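You operate a simulated robot arm through the tools that you are given. There is no shell and no other tool.

Carry out the task below with a simulated robot arm. There is one attempt and no reset: what you move stays moved.

Task
Set the controls near the middle of the drawer bench. At the end: the store dial is turned to frozen; the grey call button is switched on; the green call button is switched off; the blue call button is switched on; whatever was shut is shut again. Leave all else as you found it, and nothing knocked over.

It is judged by the outcome, as a careful person would: the job done as asked, and still so three seconds after it is handed in. It fails if anything else is knocked over, pushed out of place, dropped, spilled or broken.

Robot
A 7-joint arm with a two-finger parallel gripper, fixed in place. Base frame: the origin is at the foot of the arm, x ahead of it, y to its left, z up. Readings come in m, rad, newtons and seconds.
With the tool pointing down near the work surface it reaches from about 0.42 to 0.9 m from the base axis. Its first joint turns from -2.496 to 2.496 rad. Payload 3 kg.
The tool frame sits at the grasp point between the pads (the TCP): z along the fingers, y along the line on which they close. The tips reach 0.03 m beyond it. Largest opening 0.094 m; finger width 0.028, thickness 0.01; the body of the gripper, 0.05 by 0.096 m, starts 0.055 m behind the TCP.
Orientation is that of the tool frame in the base frame, as a unit quaternion [x, y, z, w]. With the fingers straight down and closing along the base's y, the tool's x points along the base's -x, its y along +y and its z along -z.

Tools
- The arm moves only by the tool move_arm. Its argument "targets" is text: rows parted by semicolons, each of 7 numbers parted by spaces: the closure in counts, from 0 (fully open) to 255 (shut), then the shift along the tool's x, y, z in m, then the turn, a rotation vector about the tool's x, y, z in rad. In form: gripper dx dy dz wx wy wz; .... A call has 1 to 20 rows; each row shifts and turns the commanded pose from where the row before left it, along the tool's axes as they then stand. A row lasts 0.2 s, in which the tool goes at most 0.05 m and 0.15 rad; a call with a longer step from one row to the next is refused whole, and so is a gripper value outside its range. A pose out of reach is approached as far as the arm can. The call stops where the force on the tool passes 40 N (or 10 N more than at its start, if that is more) or the arm is blocked; 0.2 s more then pass. Each finger travels about 0.072 m/s and halts on what it meets, pressing with about 43 N; the grip force reading is that of the motor and also rises with nothing between the fingers. The clock runs only during rows and for 0.2 s after the last one: add rows that do not move to give the fingers time. The reply holds the time, the measured pose of the TCP, the force on the tool along the base axes, the opening and the grip force, in the units named above and with some noise, with the torque about the TCP (base axes, N m) and any sound that the robot's microphone picked up.
- Cameras (640 x 400 px; columns grow to the right, rows downward): "scene" is fixed at [0.2307, 0.5149, 1.573]; the picture's right is [-0.18, -0.98, 0.00], its down [-0.80, 0.15, -0.58] and it looks along [0.57, -0.10, -0.82] (base axes); focal length 366 px, centre (320, 200). "wrist" rides on the gripper at [0.076, 0.014, -0.103] in the tool frame; the picture's right is [-0.18, 0.98, 0.00], its down [-0.75, -0.14, -0.64] and it looks along [-0.63, -0.12, 0.77] (tool axes); focal length 243 px, centre (320, 200).
- capture(camera): a new picture of that camera. No time passes.
- locate(camera, pixels): for up to 12 pixels [column, row] of the newest picture of that camera ("zoom" is the newest enlarged one), the place [x, y, z] in the base frame of the surface seen there, good to about 0.003 m, but the place of the scene camera against the robot may be out by one fixed shift of up to 0.025 m in any direction. No time passes.
- zoom(camera, box): a new picture of the part [left, top, right, bottom] of that camera's present view, enlarged. No time passes.
- sign_off(): hands the job in; it is judged then, once.

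Leave the gripper open and the arm clear of the work at the hand-in unless told otherwise.

The tools are called after ">>>" as name(argument=value, ...) on one line, values as JSON. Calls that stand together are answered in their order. move_arm: Moves the arm, as the interface text tells. Its arguments: {"type":"object","properties":{"targets":{"type":"string"}},"required":["targets"]} The other tools are called the same way: capture (camera) takes a picture; locate (camera, pixels) gives the place of the surface under pixels of a picture; zoom (camera, box) takes an enlarged picture of a part of a camera's view; sign_off () hands the job in.

At the start:

```text
clock: 0.0
eef_pos: [0.5665, 0.3178, 1.1797]
ee_rot: [0.001, 1.0, 0.0, 0.0]
force: [0.4, 0.1, 0.3]
ft_torque: [0.01, -0.01, 0.01]
gripper_width: 0.0939
gripper_force: 0.1
```

scene: 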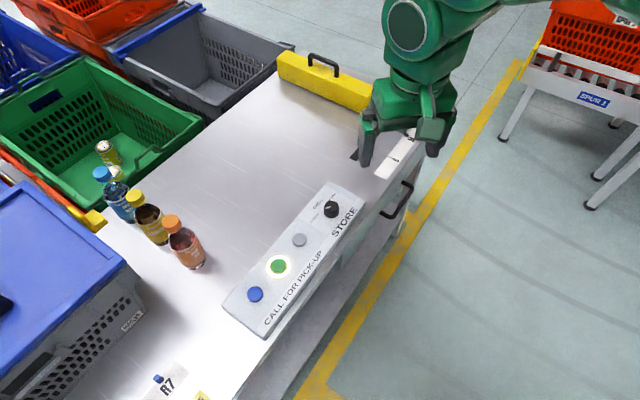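
wrist: 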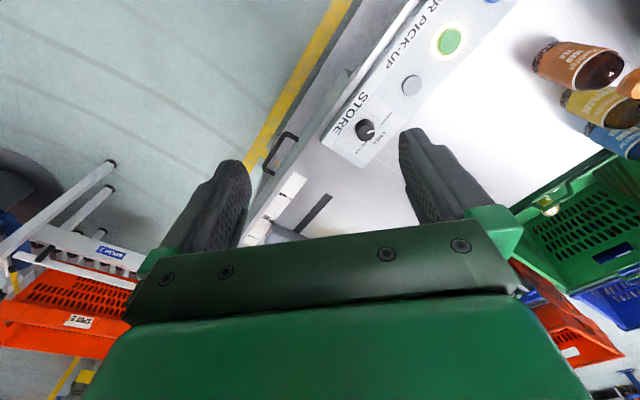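

I see a panel on the bench with a black store dial near scene pixel (331,209), a grey button (299,240), a lit green button (278,265) and a blue button (255,294). I'll zoom in on the panel with both cameras to read the labels and states.

>>> zoom(camera="scene", box=[290, 170, 390, 250])

>>> zoom(camera="wrist", box=[310, 20, 480, 170])

```text
5.00 times, centred on (340, 210) of scene
```

zoom: 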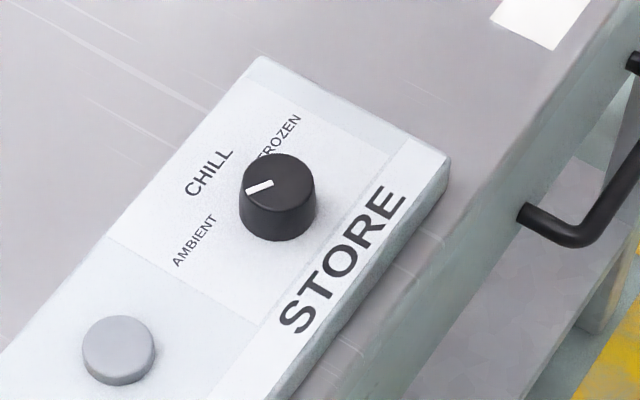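

```text
2.67 times, centred on (395, 95) of wrist
```

zoom: 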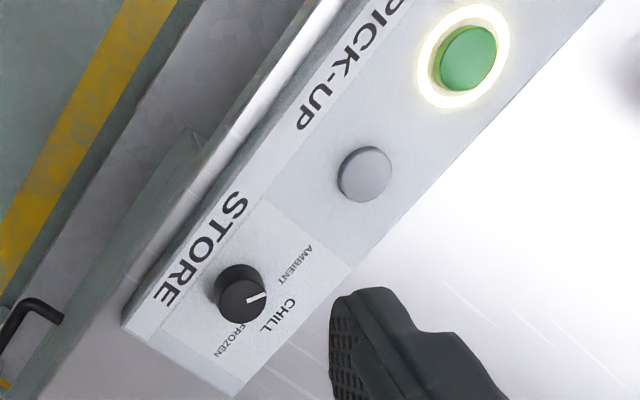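

The dial pointer is at CHILL, and FROZEN is clockwise from it seen from above. The green button's ring is lit; grey and blue look unlit. Next I'll zoom on the buttons and locate points on the panel in the scene picture.

>>> zoom(camera="scene", box=[215, 215, 345, 345])

>>> capture(camera="scene")

>>> capture(camera="wrist")

>>> locate(camera="scene", pixels=[[331, 207], [299, 239], [278, 265], [255, 293], [328, 183], [365, 200], [223, 305], [264, 338], [310, 215], [300, 180]])

>>> locate(camera="wrist", pixels=[[364, 129], [411, 84], [449, 41], [340, 115], [322, 142], [370, 166]])

```text
3.08 times, centred on (280, 280) of scene
```

zoom: 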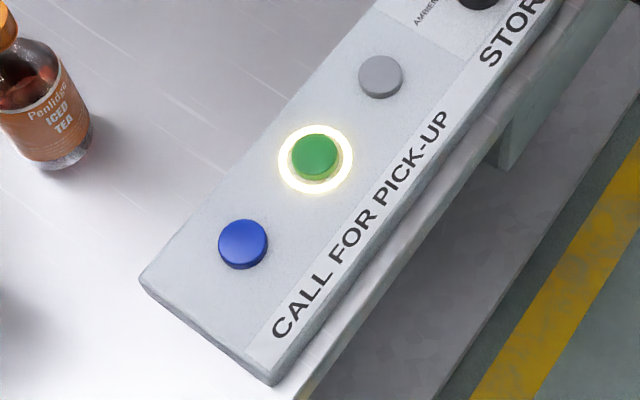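

```text
taken
```

scene: 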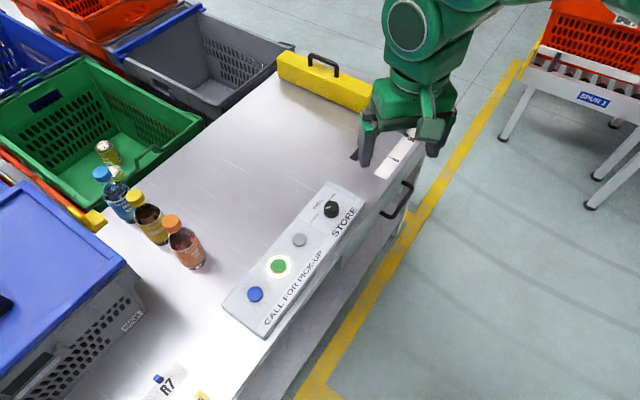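

```text
taken
```

wrist: 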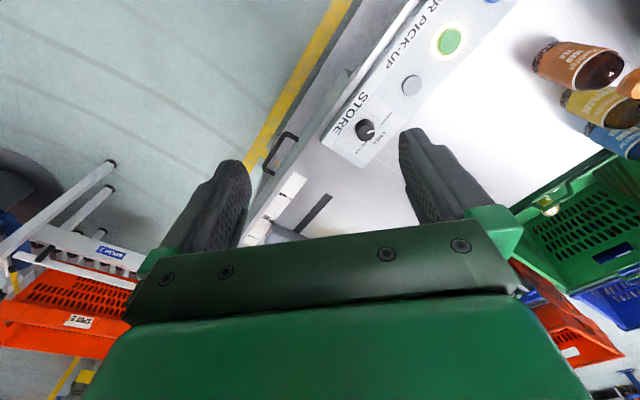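

```text
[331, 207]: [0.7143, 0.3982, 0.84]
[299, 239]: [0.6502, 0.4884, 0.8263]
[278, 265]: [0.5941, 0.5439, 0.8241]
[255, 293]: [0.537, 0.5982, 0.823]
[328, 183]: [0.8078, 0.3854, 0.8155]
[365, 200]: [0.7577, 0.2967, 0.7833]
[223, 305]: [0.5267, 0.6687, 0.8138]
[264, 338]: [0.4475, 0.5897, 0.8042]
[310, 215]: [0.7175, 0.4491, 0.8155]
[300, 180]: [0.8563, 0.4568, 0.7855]
```

```text
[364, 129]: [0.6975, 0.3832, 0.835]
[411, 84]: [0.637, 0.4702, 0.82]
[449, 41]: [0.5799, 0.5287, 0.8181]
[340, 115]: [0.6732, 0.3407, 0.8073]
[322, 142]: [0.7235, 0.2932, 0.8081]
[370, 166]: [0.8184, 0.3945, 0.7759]
```

The two cameras agree within about 0.015 m: dial near [0.698, 0.383, 0.835], grey near [0.637, 0.470, 0.82] and green near [0.58, 0.529, 0.818] by the wrist camera. The scene camera is shifted by roughly (0.015, 0.015, 0.006). I'll move above the dial at about z = 0.98 for a closer wrist look.

>>> move_arm(targets="0 -0.022 0.011 0.033 0 0 0; 0 -0.022 0.011 0.033 0 0 0; 0 -0.022 0.011 0.033 0 0 0; 0 -0.022 0.011 0.033 0 0 0; 0 -0.022 0.011 0.033 0 0 0; 0 -0.022 0.010 0.033 0 0 0; 0 0 0 0 0 0 0")

>>> capture(camera="wrist")

>>> capture(camera="scene")

```text
clock: 1.6
eef_pos: [0.6971, 0.3829, 0.9807]
ee_rot: [0.0, 1.0, 0.0, 0.0]
force: [-1.2, -0.1, -1.1]
ft_torque: [0.01, 0.03, 0.0]
gripper_width: 0.0939
gripper_force: 0.0
```

```text
taken
```

wrist: 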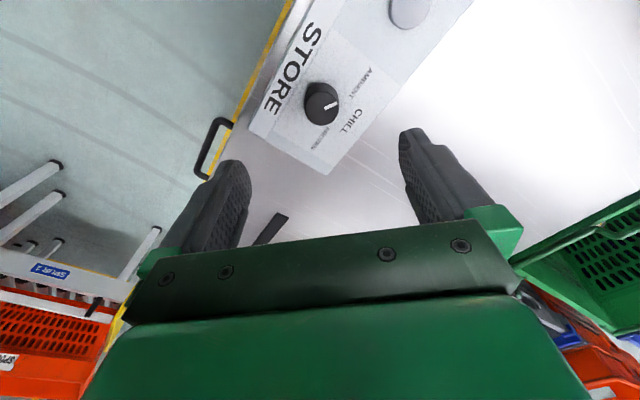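

```text
taken
```

scene: 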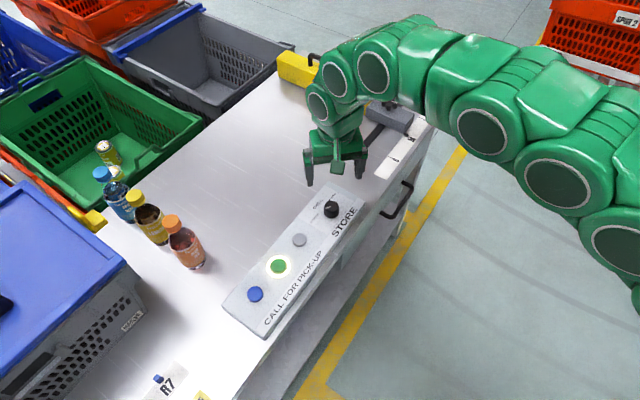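

The dial sits at wrist pixel (321,103) with its pointer toward CHILL. I'll zoom in there to read its shape and labels.

>>> zoom(camera="wrist", box=[260, 50, 400, 180])

```text
3.08 times, centred on (330, 115) of wrist
```

zoom: 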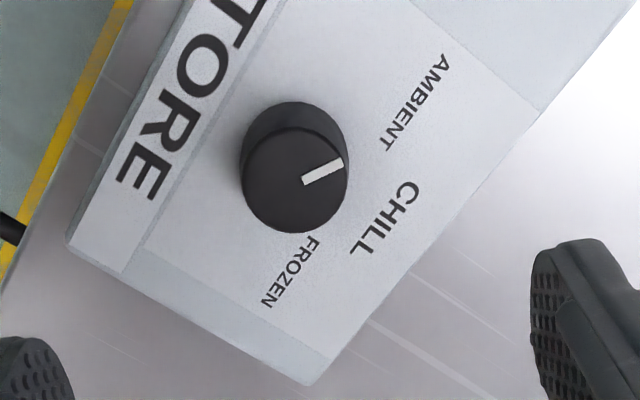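

Now I'll locate, in this zoom: knob top edges, pointer ends (305,180) and (341,164), the label centres, and panel corners for the tilt.

>>> locate(camera="zoom", pixels=[[307, 180], [340, 164], [250, 185], [340, 182], [293, 140], [293, 225], [416, 102], [385, 220], [290, 272], [130, 255], [310, 375], [530, 115]])

>>> locate(camera="wrist", pixels=[[410, 8], [300, 60], [385, 70], [345, 165], [256, 128], [325, 150], [285, 145]])

```text
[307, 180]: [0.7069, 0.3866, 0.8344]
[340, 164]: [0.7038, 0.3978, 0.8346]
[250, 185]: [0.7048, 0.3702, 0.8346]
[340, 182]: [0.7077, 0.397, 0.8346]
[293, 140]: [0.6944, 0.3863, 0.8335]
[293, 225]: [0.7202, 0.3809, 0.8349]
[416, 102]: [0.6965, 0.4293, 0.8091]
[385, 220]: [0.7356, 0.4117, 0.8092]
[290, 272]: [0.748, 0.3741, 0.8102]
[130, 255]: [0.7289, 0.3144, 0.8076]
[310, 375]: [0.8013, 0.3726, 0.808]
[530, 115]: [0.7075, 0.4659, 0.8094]
```

```text
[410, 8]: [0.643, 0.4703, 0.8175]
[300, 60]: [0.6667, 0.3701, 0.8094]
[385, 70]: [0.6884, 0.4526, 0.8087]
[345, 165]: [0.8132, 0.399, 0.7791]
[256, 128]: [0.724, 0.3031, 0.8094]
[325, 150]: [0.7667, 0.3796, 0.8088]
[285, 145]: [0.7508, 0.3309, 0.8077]
```

The panel is flat at z ≈ 0.809 and the knob is about 32 mm across, top at 0.8346, centred near [0.7065, 0.3833]. About that centre, AMBIENT lies at 102°, CHILL at 44° and FROZEN at -13°. The pointer reads about 103°, so the dial is actually on AMBIENT and needs roughly 117° clockwise. I'll centre over the knob at z ≈ 0.90 and pre-rotate the gripper about 60° counter-clockwise so one grasp covers the turn.

>>> move_arm(targets="0 -0.0047 0.0002 0.04 0 0 0; 0 -0.0047 0.0002 0.04 0 0 0; 0 0 0 0 0 0 -0.15; 0 0 0 0 0 0 -0.15; 0 0 0 0 0 0 -0.15; 0 0 0 0 0 0 -0.15; 0 0 0 0 0 0 -0.15; 0 0 0 0 0 0 -0.15; 0 0 0 0 0 0 -0.13; 0 0 0 0 0 0 0; 0 0 0 0 0 0 0")

>>> capture(camera="wrist")

>>> capture(camera="scene")

```text
clock: 4.0
eef_pos: [0.7077, 0.3828, 0.9017]
ee_rot: [-0.493, 0.87, 0.0, 0.001]
force: [0.3, 0.5, -0.1]
ft_torque: [-0.01, 0.01, -0.01]
gripper_width: 0.0943
gripper_force: 0.0
```

```text
taken
```

wrist: 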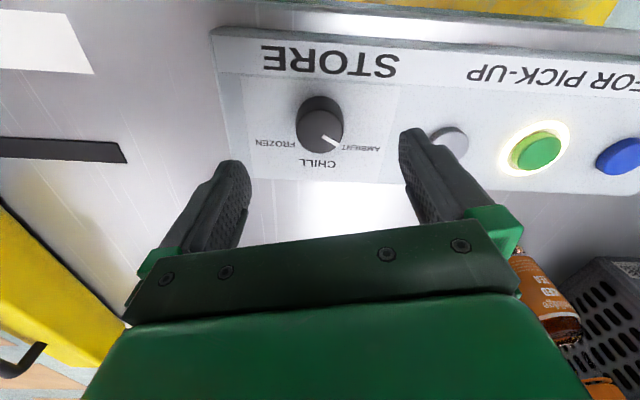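

```text
taken
```

scene: 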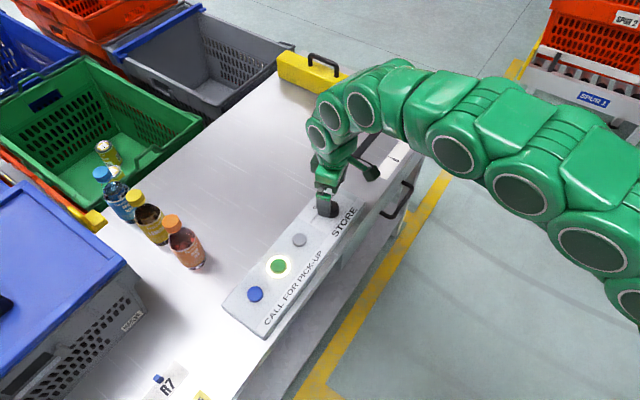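

The rotation was reached (about 59°). The dial now shows at wrist (319,128), pointing toward AMBIENT. I'll zoom in to refine the knob centre and angles.

>>> zoom(camera="wrist", box=[240, 70, 400, 190])

```text
3.33 times, centred on (320, 130) of wrist
```

zoom: 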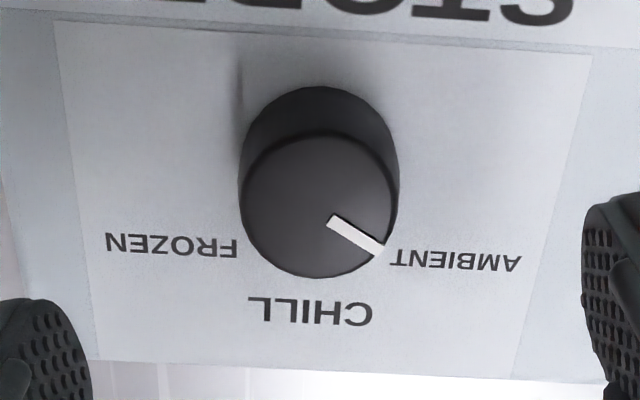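

I'll locate the knob's top-face edges, the pointer ends and the label ends in this zoom.

>>> locate(camera="zoom", pixels=[[248, 205], [390, 205], [319, 145], [319, 270], [335, 222], [376, 247], [265, 155], [372, 155], [395, 259], [515, 263], [310, 311], [170, 246]])

```text
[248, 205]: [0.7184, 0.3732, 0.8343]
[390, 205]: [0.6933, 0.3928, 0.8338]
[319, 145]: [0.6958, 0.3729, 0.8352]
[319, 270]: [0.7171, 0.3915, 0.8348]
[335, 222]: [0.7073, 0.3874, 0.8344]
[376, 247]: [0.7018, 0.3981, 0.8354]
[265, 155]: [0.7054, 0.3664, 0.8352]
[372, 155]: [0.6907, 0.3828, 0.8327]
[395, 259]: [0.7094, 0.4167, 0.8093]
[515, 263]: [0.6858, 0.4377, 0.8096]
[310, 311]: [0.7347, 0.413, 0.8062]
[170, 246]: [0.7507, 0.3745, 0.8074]
```

The knob centre refines to about [0.706, 0.3827] and the pointer to about 105°, so AMBIENT is confirmed. I'll shift ~2 mm to centre, lower until the tips are about 5 mm above the panel (TCP z ≈ 0.8445), then close on the knob.

>>> move_arm(targets="0 0.0012 0.0014 0.0 0 0 0; 0 0 0 0.02 0 0 0; 0 0 0 0.02 0 0 0; 0 0 0 0.0172 0 0 0; 0 0 0 0 0 0 0; 255 0 0 0 0 0 0; 255 0 0 0 0 0 0; 255 0 0 0 0 0 0; 255 0 0 0 0 0 0; 255 0 0 0 0 0 0")

>>> capture(camera="wrist")

```text
clock: 6.2
eef_pos: [0.7076, 0.3818, 0.8443]
ee_rot: [-0.491, 0.871, -0.001, 0.0]
force: [30.8, -16.2, -4.4]
ft_torque: [-0.46, -1.01, 0.0]
gripper_width: 0.037
gripper_force: 44.8
```

```text
taken
```

wrist: 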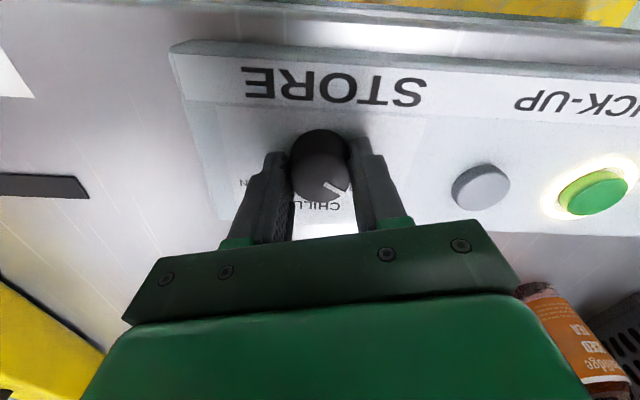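

The grip closed at 37 mm, but there is a ~35 N side load along tool −y, so I'm about 2 mm off-centre. I'll zoom on the grip before correcting.

>>> zoom(camera="wrist", box=[240, 110, 400, 230])

```text
3.33 times, centred on (320, 170) of wrist
```

zoom: 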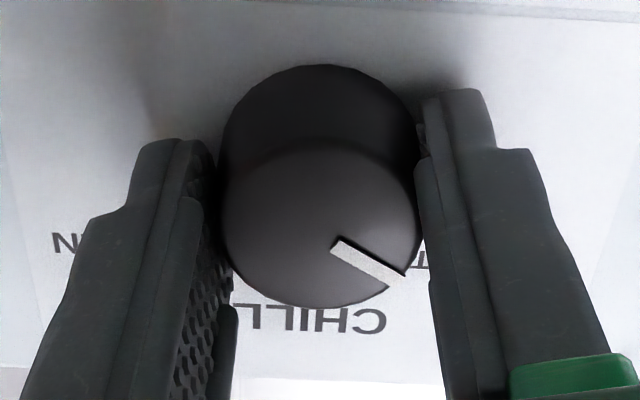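

Both pads appear to be at the knob. I'll ease the command 1.8 mm along tool −y while gripped to relieve the side load.

>>> move_arm(targets="255 0 -0.0018 0 0 0 0; 255 0 0 0 0 0 0")

```text
clock: 6.8
eef_pos: [0.707, 0.3829, 0.8443]
ee_rot: [-0.493, 0.87, 0.0, -0.001]
force: [13.6, -17.5, 2.2]
ft_torque: [-0.71, -0.18, 0.01]
gripper_width: 0.037
gripper_force: 44.9
```

The side load dropped to about 20 N. I'll shift another 2.5 mm along tool −y to bring it near zero.

>>> move_arm(targets="255 0 -0.0012 0 0 0 0; 255 0 -0.0013 0 0 0 0; 255 0 0 0 0 0 0")

```text
clock: 7.7
eef_pos: [0.7073, 0.382, 0.8445]
ee_rot: [-0.493, 0.87, 0.0, -0.003]
force: [-9.1, -4.8, 9.4]
ft_torque: [-0.25, 0.52, 0.01]
gripper_width: 0.0369
gripper_force: 45.2
stopped in row 3: the force on the tool passed its limit at 42 N (the readings are from after the stop); the commanded pose is now the measured one
```

The load is now only ~10 N and the command was reset to the measured pose, so the knob is centred in the grip. I'll begin turning clockwise (positive about tool z), about 0.5 rad first.

>>> move_arm(targets="255 0 0 0 0 0 0.08; 255 0 0 0 0 0 0.1; 255 0 0 0 0 0 0.1; 255 0 0 0 0 0 0.1; 255 0 0 0 0 0 0.1; 255 0 0 0 0 0 0")

>>> zoom(camera="wrist", box=[220, 90, 420, 240])

```text
clock: 9.1
eef_pos: [0.7081, 0.3808, 0.8445]
ee_rot: [-0.272, 0.962, 0.001, -0.002]
force: [-18.8, -10.9, 27.7]
ft_torque: [-0.26, 0.79, -0.02]
gripper_width: 0.0367
gripper_force: 45.2
```

```text
2.67 times, centred on (320, 165) of wrist
```

zoom: 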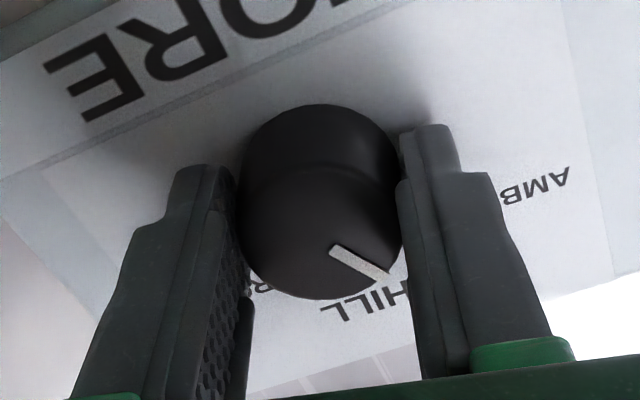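

The knob turned with the gripper by ~27°. There's now ~22 N along tool +x and ~28 N upward, so I'll relax the command by ~1.5 mm in each of those directions before turning further.

>>> move_arm(targets="255 0.0013 0 -0.0013 0 0 0; 255 0 0 0 0 0 0")

```text
clock: 9.7
eef_pos: [0.7073, 0.3823, 0.8434]
ee_rot: [-0.272, 0.962, 0.001, -0.001]
force: [17.1, 12.4, -14.4]
ft_torque: [0.77, -1.2, 0.01]
gripper_width: 0.0371
gripper_force: 44.7
```

That overcorrected (now −21 N in x, −14 N in z), so I'll go back by roughly half and continue.

>>> move_arm(targets="255 -0.0006 0 0.0004 0 0 0; 255 0 0 0 0 0 0")

```text
clock: 10.3
eef_pos: [0.7075, 0.3829, 0.8442]
ee_rot: [-0.272, 0.962, 0.001, -0.003]
force: [16.5, 10.8, -20.8]
ft_torque: [0.62, -0.91, 0.01]
gripper_width: 0.0369
gripper_force: 45.5
```

The load hardly changed (friction in the grip). I'll nudge another 0.5 mm in the same directions.

>>> move_arm(targets="255 -0.0006 0 0.0006 0 0 0; 255 0 0 0 0 0 0")

```text
clock: 10.9
eef_pos: [0.7068, 0.3838, 0.8442]
ee_rot: [-0.273, 0.962, 0.0, -0.002]
force: [-1.0, 8.3, -4.2]
ft_torque: [0.02, 0.36, 0.01]
gripper_width: 0.0369
gripper_force: 45.3
```

The load is under 10 N now. I'll turn another ~0.5 rad clockwise.

>>> move_arm(targets="255 0 0 0 0 0 0.1; 255 0 0 0 0 0 0.1; 255 0 0 0 0 0 0.1; 255 0 0 0 0 0 0.1; 255 0 0 0 0 0 0.1; 255 0 0 0 0 0 0")

>>> zoom(camera="wrist", box=[220, 90, 420, 240])

```text
clock: 12.3
eef_pos: [0.7062, 0.383, 0.8452]
ee_rot: [-0.025, 1.0, -0.002, -0.003]
force: [-32.2, -3.5, 10.6]
ft_torque: [-0.25, 1.23, 0.02]
gripper_width: 0.037
gripper_force: 45.3
```

```text
2.67 times, centred on (320, 165) of wrist
```

zoom: 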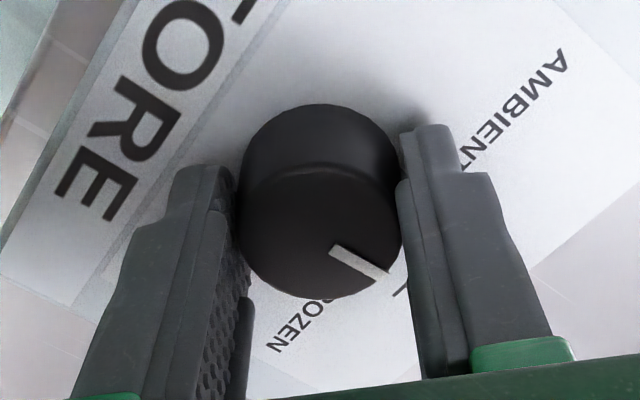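

Turned ~56° so far, and the knob follows. There's a ~32 N load along tool +x; I'll relax the command 1 mm that way.

>>> move_arm(targets="255 0.0008 0 -0.0002 0 0 0; 255 0 0 0 0 0 0")

```text
clock: 12.9
eef_pos: [0.7072, 0.3833, 0.8424]
ee_rot: [-0.026, 1.0, 0.001, -0.001]
force: [-20.1, -4.2, -1.5]
ft_torque: [-0.04, 0.6, -0.02]
gripper_width: 0.0368
gripper_force: 45.2
```

Down to ~20 N. One more small relaxation, then continue turning another 0.5 rad.

>>> move_arm(targets="255 0.0008 0 0 0 0 0; 255 0 0 0 0 0 0")

```text
clock: 13.5
eef_pos: [0.7068, 0.3816, 0.8421]
ee_rot: [-0.026, 1.0, 0.0, -0.002]
force: [2.5, 1.2, -3.6]
ft_torque: [0.12, -0.22, -0.04]
gripper_width: 0.037
gripper_force: 44.9
```

The side load is gone. I'll turn another 0.5 rad clockwise.

>>> move_arm(targets="255 0 0 0 0 0 0.1; 255 0.0003 0 0 0 0 0.1; 255 0 0 0 0 0 0.1; 255 0.0003 0 0 0 0 0.1; 255 0 0 0 0 0 0.1; 255 0 0 0 0 0 0")

>>> zoom(camera="wrist", box=[220, 90, 420, 240])

```text
clock: 14.9
eef_pos: [0.707, 0.3826, 0.8437]
ee_rot: [0.223, 0.975, 0.001, -0.002]
force: [28.1, 26.7, -2.8]
ft_torque: [1.01, -0.25, 0.04]
gripper_width: 0.0371
gripper_force: 45.5
```

```text
2.67 times, centred on (320, 165) of wrist
```

zoom: 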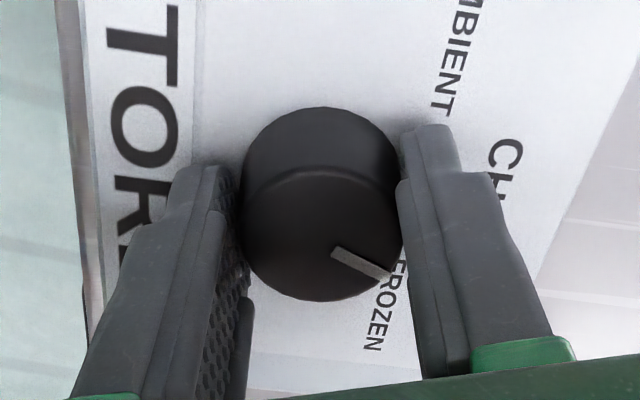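

Turned ~85° in total. Load is ~36 N along tool +y and −14 N along x; I'll relax by 1 mm in +y and 0.4 mm in −x.

>>> move_arm(targets="255 -0.0003 0.001 0 0 0 0; 255 0 0 0 0 0 0")

```text
clock: 15.5
eef_pos: [0.7067, 0.3835, 0.8457]
ee_rot: [0.222, 0.975, -0.001, -0.003]
force: [16.3, 22.6, 8.5]
ft_torque: [0.63, -0.59, 0.03]
gripper_width: 0.0368
gripper_force: 44.8
```

Still ~27 N, mainly tool +y. I'll relax another 1.2 mm in +y.

>>> move_arm(targets="255 0 0.0012 0 0 0 0; 255 0 0 0 0 0 0")

```text
clock: 16.1
eef_pos: [0.706, 0.383, 0.8456]
ee_rot: [0.222, 0.975, -0.001, -0.002]
force: [-6.7, 4.2, 22.2]
ft_torque: [0.06, 0.34, 0.01]
gripper_width: 0.037
gripper_force: 45.0
```

Sideways it's now small, with 22 N upward. I'll raise by 0.7 mm and turn another ~0.3 rad.

>>> move_arm(targets="255 0 0 -0.0007 0 0 0; 255 0 0 0 0 0 0.1; 255 0 0 0 0 0 0.1; 255 0 0 0 0 0 0.1; 255 0 0 0 0 0 0")

>>> zoom(camera="wrist", box=[220, 90, 420, 240])

```text
clock: 17.3
eef_pos: [0.7073, 0.3827, 0.8458]
ee_rot: [0.366, 0.931, -0.002, -0.002]
force: [3.8, 4.3, -12.4]
ft_torque: [0.58, 0.16, 0.03]
gripper_width: 0.0366
gripper_force: 44.5
```

```text
2.67 times, centred on (320, 165) of wrist
```

zoom: 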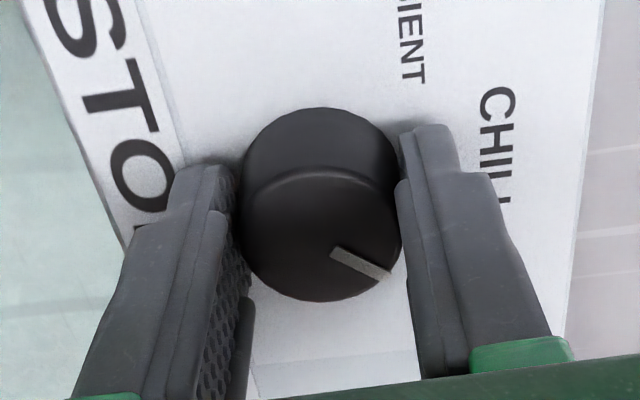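

Turned ~102°. I'll add another ~0.25 rad to bring the pointer to the FROZEN mark.

>>> move_arm(targets="255 0 0 0 0 0 0.1; 255 0 0 0 0 0 0.1; 255 0 0 0 0 0 0.07; 255 0 0 0 0 0 0")

>>> zoom(camera="wrist", box=[220, 90, 420, 240])

```text
clock: 18.3
eef_pos: [0.7068, 0.3842, 0.8448]
ee_rot: [0.487, 0.873, -0.002, -0.002]
force: [13.8, 4.9, -31.5]
ft_torque: [0.18, -0.31, 0.04]
gripper_width: 0.0369
gripper_force: 44.7
```

```text
2.67 times, centred on (320, 165) of wrist
```

zoom: 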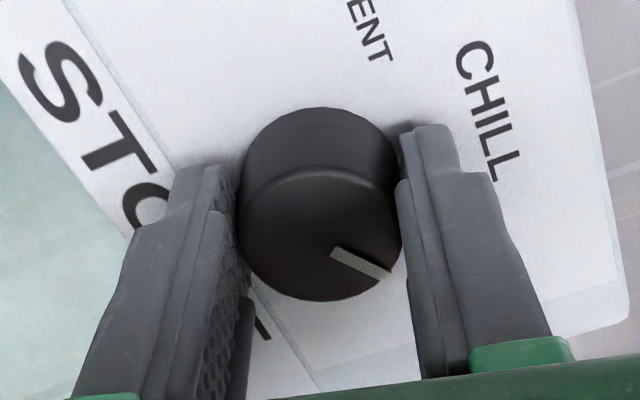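

Turned ~117°. I'll open the fingers, rise about 6 cm, and check where the pointer rests.

>>> move_arm(targets="0 0 0 0 0 0 0; 0 0 0 0 0 0 0; 0 0 0 0 0 0 0; 0 0 0 -0.03 0 0 0; 0 0 0 -0.03 0 0 0; 0 0 0 0 0 0 0")

>>> capture(camera="wrist")

>>> zoom(camera="wrist", box=[240, 70, 400, 190])

>>> capture(camera="scene")

```text
clock: 19.7
eef_pos: [0.7088, 0.383, 0.9036]
ee_rot: [0.487, 0.873, -0.001, -0.002]
force: [0.2, -0.6, 0.5]
ft_torque: [0.01, 0.01, 0.01]
gripper_width: 0.0943
gripper_force: 0.0
```

```text
taken
```

wrist: 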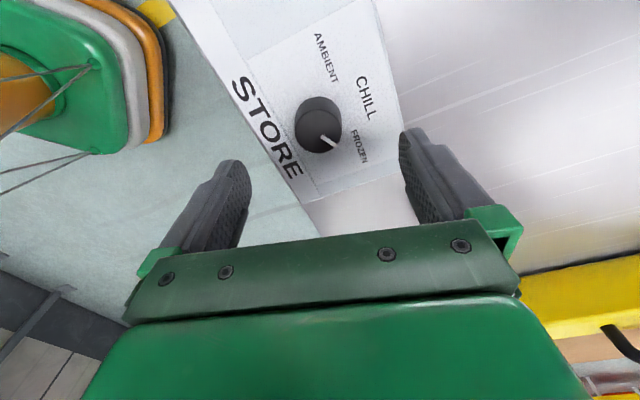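

```text
3.33 times, centred on (320, 130) of wrist
```

zoom: 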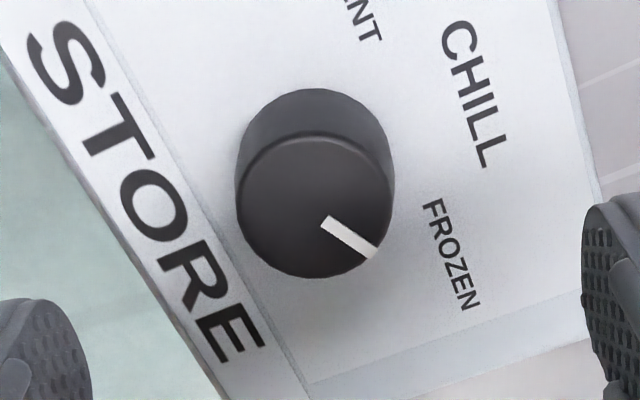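

```text
taken
```

scene: 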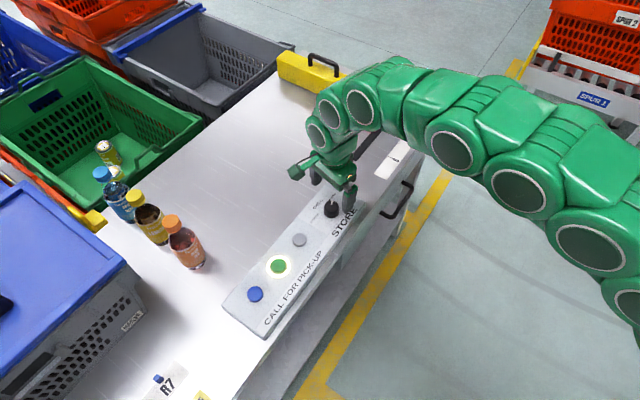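

The pointer now rests toward FROZEN. I'll measure its angle against the labels.

>>> locate(camera="zoom", pixels=[[245, 207], [384, 207], [314, 148], [314, 268], [328, 222], [369, 249], [425, 203], [475, 308], [452, 256], [475, 95]])

```text
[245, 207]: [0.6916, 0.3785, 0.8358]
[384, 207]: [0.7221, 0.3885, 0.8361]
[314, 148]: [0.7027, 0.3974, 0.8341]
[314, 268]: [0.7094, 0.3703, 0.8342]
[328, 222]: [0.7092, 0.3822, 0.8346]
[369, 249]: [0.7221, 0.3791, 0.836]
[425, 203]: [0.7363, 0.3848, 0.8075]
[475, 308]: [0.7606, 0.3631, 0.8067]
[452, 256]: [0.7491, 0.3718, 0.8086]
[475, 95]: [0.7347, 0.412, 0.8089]
```

The pointer reads about −15°, exactly in line with the FROZEN label (−15° about the knob centre), so the dial is set. Next I'll rotate the gripper back, rise to z ≈ 0.94, close the fingers and move above the grey button near [0.640, 0.470].

>>> move_arm(targets="0 0 0 -0.005 0 0 -0.1453; 0 0 0 -0.005 0 0 -0.1453; 0 0 0 -0.005 0 0 -0.1453; 0 0 0 -0.005 0 0 -0.1453; 0 0 0 -0.005 0 0 -0.1453; 0 0 0 -0.005 0 0 -0.1453; 0 0 0 -0.005 0 0 -0.1453; 255 0.023 0.029 0 0 0 0; 255 0.023 0.029 0 0 0 0; 255 0.023 0.029 0 0 0 0; 255 0 0 0 0 0 0; 255 0 0 0 0 0 0; 255 0 0 0 0 0 0")

>>> capture(camera="wrist")

>>> capture(camera="scene")

```text
clock: 22.5
eef_pos: [0.6387, 0.4722, 0.9398]
ee_rot: [0.0, 1.0, 0.0, -0.001]
force: [-0.5, 0.0, 0.4]
ft_torque: [0.02, 0.01, 0.03]
gripper_width: 0.0
gripper_force: 32.8
```

```text
taken
```

wrist: 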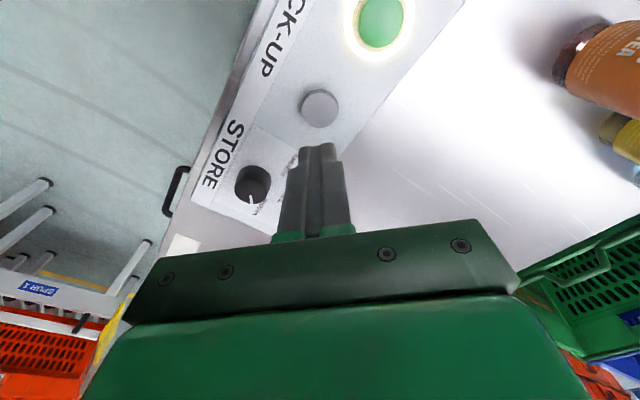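

```text
taken
```

scene: 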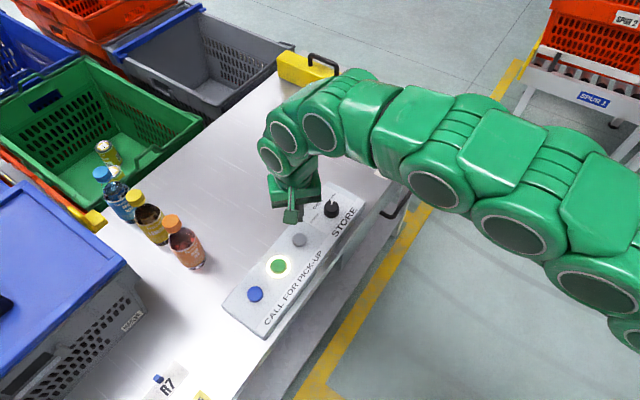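

The fingers are closed and the grey button shows at wrist (320,107). I'll zoom on the buttons and locate their tops precisely.

>>> zoom(camera="wrist", box=[260, 0, 420, 150])

>>> locate(camera="wrist", pixels=[[305, 107], [336, 107], [320, 94], [320, 121], [320, 108], [380, 22], [364, 22], [400, 22], [310, 135], [360, 110]])

```text
2.67 times, centred on (340, 75) of wrist
```

zoom: 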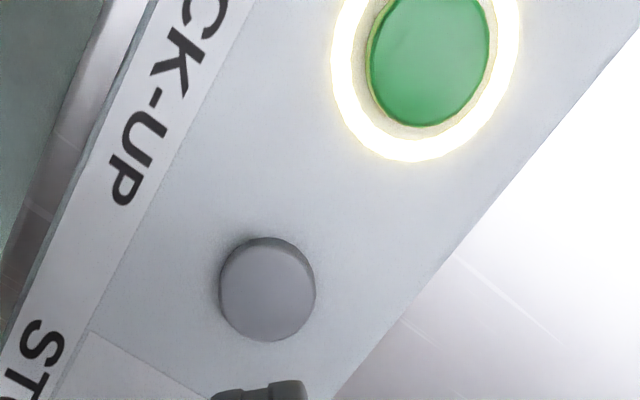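

```text
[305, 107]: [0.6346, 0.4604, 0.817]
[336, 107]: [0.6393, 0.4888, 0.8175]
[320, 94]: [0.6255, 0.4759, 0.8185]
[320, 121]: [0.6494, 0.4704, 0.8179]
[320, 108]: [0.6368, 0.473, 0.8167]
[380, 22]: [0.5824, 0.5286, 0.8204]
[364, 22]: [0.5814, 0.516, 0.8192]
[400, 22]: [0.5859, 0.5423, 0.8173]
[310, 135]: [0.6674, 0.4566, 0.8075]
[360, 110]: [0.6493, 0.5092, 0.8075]
```

The grey button's centre is about [0.638, 0.473], top at z ≈ 0.8177, and the tool is already above it within 1 mm. I'll descend until the tips are ~3 mm above the button (TCP z ≈ 0.851).

>>> move_arm(targets="255 0 0 0.03 0 0 0; 255 0 0 0.03 0 0 0; 255 0 0 0.02 0 0 0; 255 0 0 0.0088 0 0 0; 255 0 0 0 0 0 0")

>>> capture(camera="wrist")

```text
clock: 23.7
eef_pos: [0.6382, 0.4725, 0.8497]
ee_rot: [0.001, 1.0, -0.001, -0.003]
force: [-0.3, -0.4, 0.3]
ft_torque: [0.0, 0.02, -0.03]
gripper_width: 0.0
gripper_force: 33.6
```

```text
taken
```

wrist: 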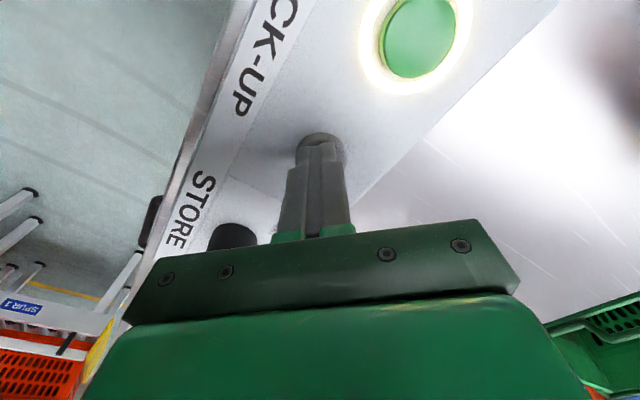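

The fingertips are just above the grey button with no contact force. I'll press down in 1 mm steps and watch force and sound.

>>> move_arm(targets="255 0 0 0.001 0 0 0; 255 0 0 0.001 0 0 0; 255 0 0 0.001 0 0 0; 255 0 0 0.001 0 0 0")

>>> capture(camera="wrist")

```text
clock: 24.7
eef_pos: [0.6373, 0.4713, 0.8467]
ee_rot: [0.0, 1.0, 0.0, -0.002]
force: [1.2, 0.8, 3.5]
ft_torque: [0.04, -0.07, -0.01]
gripper_width: 0.0
gripper_force: 32.8
heard: click
```

```text
taken
```

wrist: 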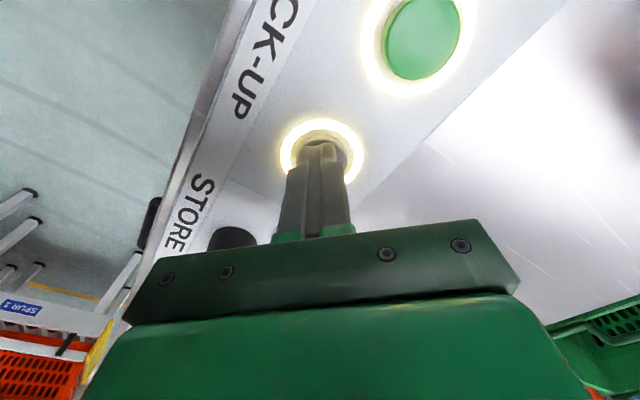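

A click was heard and the grey ring lit up. I'll rise straight up, then move over to the green button near [0.582, 0.529].

>>> move_arm(targets="255 0 0 -0.02 0 0 0; 255 0 0 -0.03 0 0 0; 255 0.0275 0.0285 0 0 0 0; 255 0.0275 0.0285 0 0 0 0; 255 0 0 0 0 0 0")

>>> capture(camera="wrist")

>>> capture(camera="scene")

```text
clock: 25.9
eef_pos: [0.5827, 0.5283, 0.8974]
ee_rot: [0.001, 1.0, -0.001, -0.003]
force: [-1.0, -0.3, 0.5]
ft_torque: [-0.03, -0.01, 0.01]
gripper_width: 0.0
gripper_force: 33.1
```

```text
taken
```

wrist: 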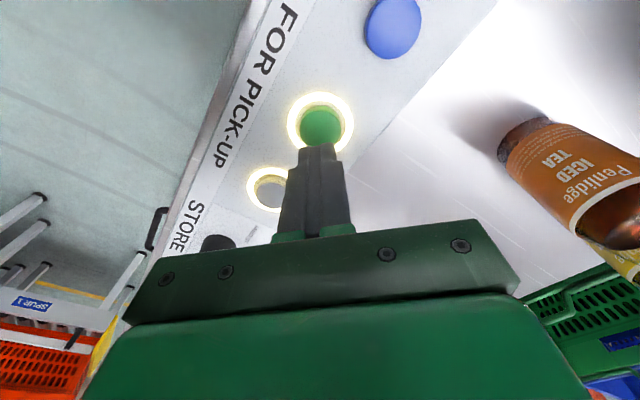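

```text
taken
```

scene: 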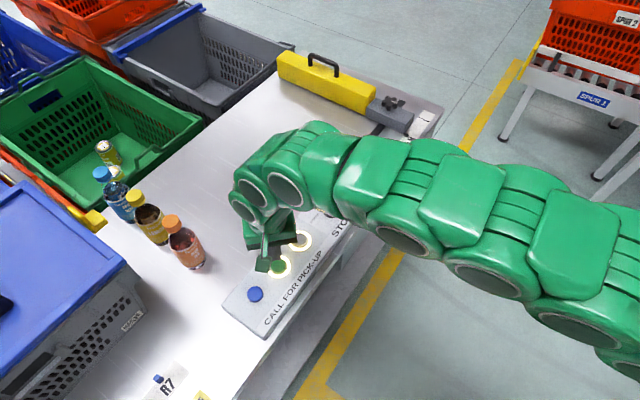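

Green shows at wrist (320,124), its ring still lit, and grey is staying lit. I'll locate the green and blue button tops.

>>> locate(camera="wrist", pixels=[[320, 125], [304, 125], [337, 125], [320, 112], [320, 138], [393, 28], [372, 28], [414, 28], [393, 8], [393, 48]])

```text
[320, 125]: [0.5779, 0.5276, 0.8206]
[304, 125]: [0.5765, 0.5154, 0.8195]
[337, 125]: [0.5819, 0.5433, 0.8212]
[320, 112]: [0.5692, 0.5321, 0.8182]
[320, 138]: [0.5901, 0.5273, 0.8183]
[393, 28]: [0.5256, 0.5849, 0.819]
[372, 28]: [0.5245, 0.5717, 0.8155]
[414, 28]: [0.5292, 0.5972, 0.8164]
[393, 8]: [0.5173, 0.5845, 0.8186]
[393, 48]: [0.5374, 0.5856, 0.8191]
```

Green's centre is about [0.5795, 0.529]. I'll shift 3 mm back in x and descend to just above it (TCP z ≈ 0.851).

>>> move_arm(targets="255 0.003 0.0005 0 0 0 0; 255 0 0 0.02 0 0 0; 255 0 0 0.02 0 0 0; 255 0 0 0.006 0 0 0; 255 0 0 0 0 0 0")

>>> capture(camera="wrist")

```text
clock: 27.1
eef_pos: [0.5797, 0.5289, 0.8516]
ee_rot: [0.0, 1.0, 0.0, -0.002]
force: [-0.1, -0.4, -0.5]
ft_torque: [-0.03, -0.05, -0.02]
gripper_width: 0.0001
gripper_force: 33.1
```

```text
taken
```

wrist: 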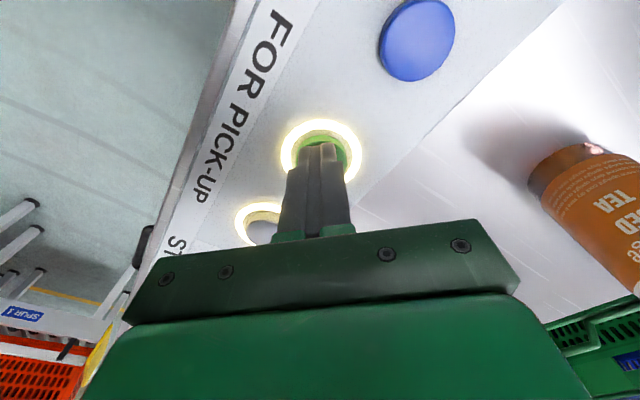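

The tips are centred over green with no contact. I'll press in 1 mm steps, 4 rows.

>>> move_arm(targets="255 0 0 0.001 0 0 0; 255 0 0 0.001 0 0 0; 255 0 0 0.001 0 0 0; 255 0 0 0.001 0 0 0")

>>> capture(camera="wrist")

```text
clock: 28.1
eef_pos: [0.5814, 0.5287, 0.8482]
ee_rot: [0.0, 1.0, 0.0, -0.002]
force: [-0.9, -0.2, 3.9]
ft_torque: [-0.01, 0.0, -0.01]
gripper_width: 0.0
gripper_force: 33.2
heard: click
```

```text
taken
```

wrist: 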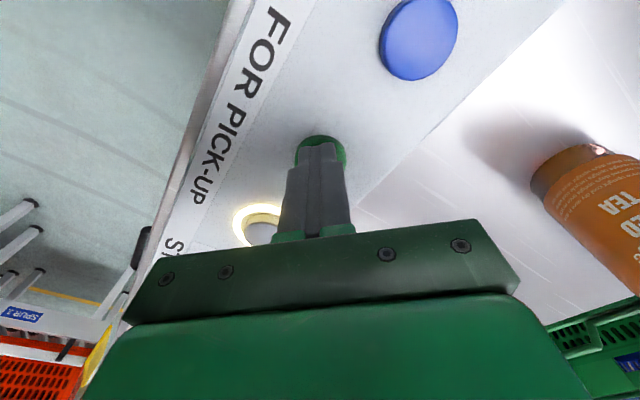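

Click heard and the green ring is dark. I'll rise and move over to the blue button near [0.527, 0.585].

>>> move_arm(targets="255 0 0 -0.02 0 0 0; 255 0 0 -0.03 0 0 0; 255 0.0265 0.028 0 0 0 0; 255 0.0265 0.028 0 0 0 0; 255 0 0 0 0 0 0")

>>> capture(camera="wrist")

>>> capture(camera="scene")

```text
clock: 29.3
eef_pos: [0.53, 0.5856, 0.8996]
ee_rot: [0.0, 1.0, 0.0, -0.003]
force: [-0.3, 0.5, -0.1]
ft_torque: [0.01, 0.03, 0.01]
gripper_width: 0.0
gripper_force: 33.0
```

```text
taken
```

wrist: 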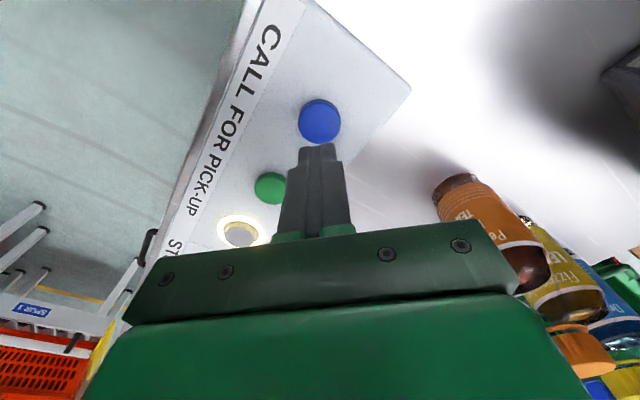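

```text
taken
```

scene: 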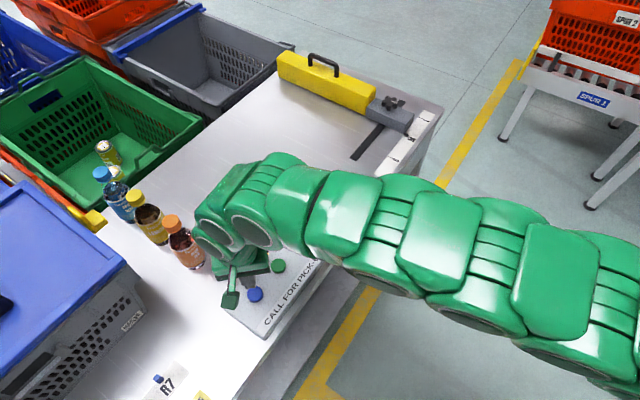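

Green is off and grey stays on. The iced-tea bottle is nearby, so I'll locate both the blue button and the bottle to check clearance before descending.

>>> locate(camera="wrist", pixels=[[320, 122], [301, 122], [338, 122], [320, 107], [320, 138], [460, 182], [470, 215], [520, 270], [570, 340], [440, 200]])

>>> locate(camera="scene", pixels=[[172, 222], [185, 245], [195, 262], [203, 260], [172, 238]])

```text
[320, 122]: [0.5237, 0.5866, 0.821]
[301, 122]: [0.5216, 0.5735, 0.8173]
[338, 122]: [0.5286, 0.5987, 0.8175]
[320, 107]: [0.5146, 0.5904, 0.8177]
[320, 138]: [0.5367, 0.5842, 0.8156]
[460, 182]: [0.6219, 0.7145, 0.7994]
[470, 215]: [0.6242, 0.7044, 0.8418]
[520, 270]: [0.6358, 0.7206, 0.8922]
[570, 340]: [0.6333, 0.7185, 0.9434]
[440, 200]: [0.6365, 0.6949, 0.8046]
```

```text
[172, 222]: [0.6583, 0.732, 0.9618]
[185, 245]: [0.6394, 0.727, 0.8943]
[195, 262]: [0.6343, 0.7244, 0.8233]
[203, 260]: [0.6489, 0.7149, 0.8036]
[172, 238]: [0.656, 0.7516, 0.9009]
```

The bottle is at about [0.645, 0.715], 0.18 m from the press point. I'll also check how close the wrist of the arm is to it from the scene picture.

>>> zoom(camera="scene", box=[140, 170, 300, 330])

>>> locate(camera="scene", pixels=[[200, 212], [200, 240], [210, 250], [225, 190], [215, 205], [230, 300]])

```text
2.50 times, centred on (220, 250) of scene
```

zoom: 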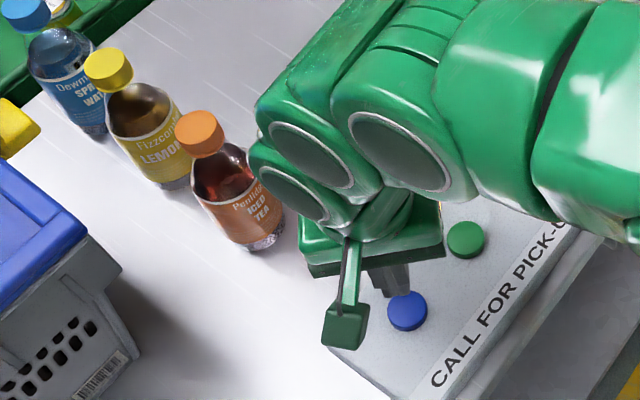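

```text
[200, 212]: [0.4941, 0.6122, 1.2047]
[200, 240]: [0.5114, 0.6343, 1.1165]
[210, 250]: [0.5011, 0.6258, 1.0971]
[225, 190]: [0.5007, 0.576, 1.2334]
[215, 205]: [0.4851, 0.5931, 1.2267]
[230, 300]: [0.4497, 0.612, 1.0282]
```

The wrist is above z ≈ 1.1 there, well clear of the bottle (top ≈ 0.955). Blue's centre is about [0.525, 0.5865]; I'll shift ~2.5 mm back in x and descend to just above it.

>>> move_arm(targets="255 0.0025 0.0008 0 0 0 0; 255 0 0 0.02 0 0 0; 255 0 0 0.02 0 0 0; 255 0 0 0.006 0 0 0; 255 0 0 0 0 0 0")

>>> capture(camera="wrist")

```text
clock: 30.5
eef_pos: [0.5246, 0.5856, 0.852]
ee_rot: [0.0, 1.0, 0.001, -0.002]
force: [-0.2, -0.7, 0.4]
ft_torque: [0.02, 0.01, 0.01]
gripper_width: 0.0
gripper_force: 33.2
```

```text
taken
```

wrist: 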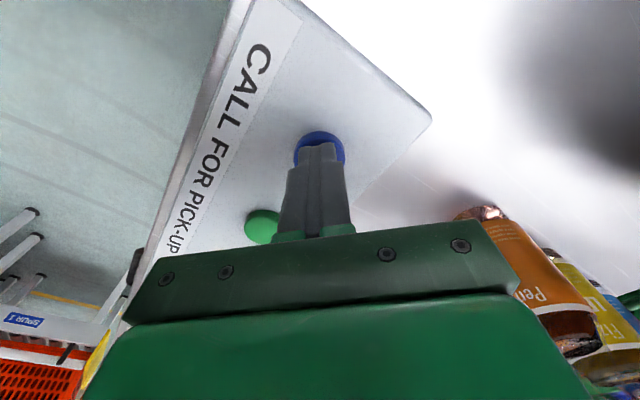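

The tips are centred over blue with no contact. I'll press in four 1 mm steps.

>>> move_arm(targets="255 0 0 0.001 0 0 0; 255 0 0 0.001 0 0 0; 255 0 0 0.001 0 0 0; 255 0 0 0.001 0 0 0")

>>> capture(camera="wrist")

```text
clock: 31.5
eef_pos: [0.5238, 0.5856, 0.8483]
ee_rot: [0.0, 1.0, 0.0, -0.002]
force: [0.8, 0.8, 3.2]
ft_torque: [0.02, -0.03, -0.03]
gripper_width: 0.0
gripper_force: 32.9
heard: click
```

```text
taken
```

wrist: 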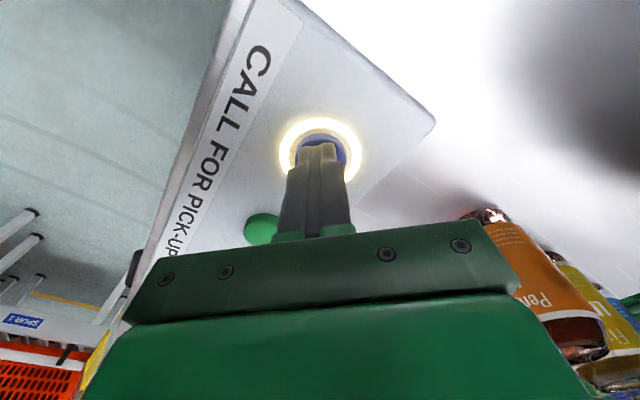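

Click heard and the blue ring is lit. I'll rise straight up well clear, open the gripper up there, and return toward the starting pose.

>>> move_arm(targets="255 0 0 -0.02 0 0 0; 255 0 0 -0.04 0 0 0; 255 0 0 -0.04 0 0 0; 255 0 0 -0.04 0 0 0; 255 0 0 -0.04 0 0 0; 255 0 0 -0.04 0 0 0; 0 0 0 -0.04 0 0 0; 0 0 0 -0.04 0 0 0; 0 0 0 -0.03 0 0 0; 0 -0.006 -0.038 0 0 0 0; 0 -0.006 -0.038 0 0 0 0; 0 -0.006 -0.038 0 0 0 0; 0 -0.006 -0.038 0 0 0 0; 0 -0.006 -0.038 0 0 0 0; 0 -0.006 -0.038 0 0 0 0; 0 -0.006 -0.038 0 0 0 0; 0 0 0 0 0 0 0; 0 0 0 0 0 0 0")

>>> capture(camera="scene")

>>> capture(camera="wrist")

>>> zoom(camera="scene", box=[210, 170, 390, 345])

```text
clock: 35.3
eef_pos: [0.567, 0.3206, 1.157]
ee_rot: [0.0, 1.0, 0.0, -0.002]
force: [0.2, -0.4, 1.0]
ft_torque: [0.0, 0.0, 0.02]
gripper_width: 0.0939
gripper_force: 0.2
out of reach, approached as far as the arm can: row 9
```

```text
taken
```

scene: 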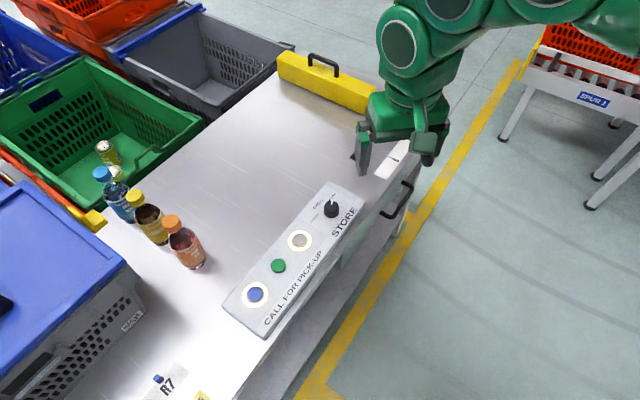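

```text
taken
```

wrist: 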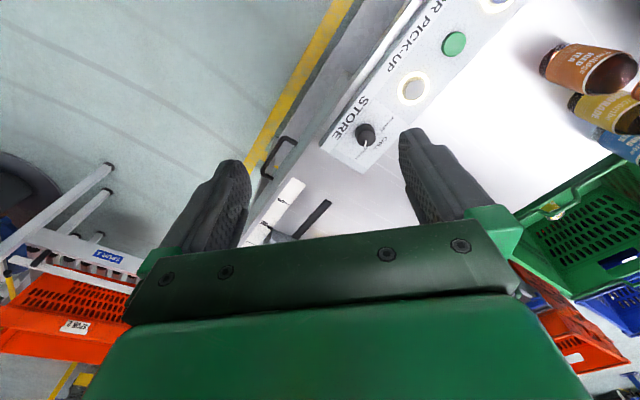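

```text
2.29 times, centred on (300, 258) of scene
```

zoom: 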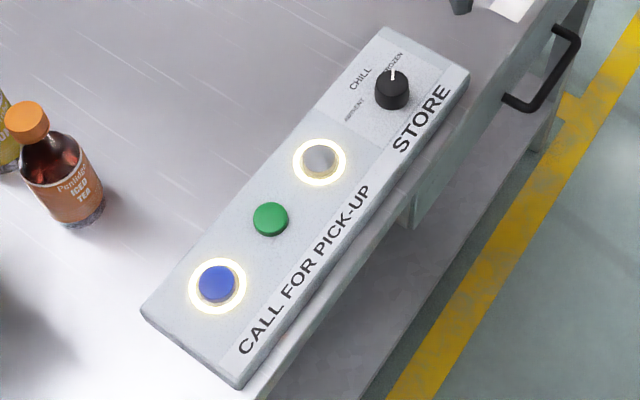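

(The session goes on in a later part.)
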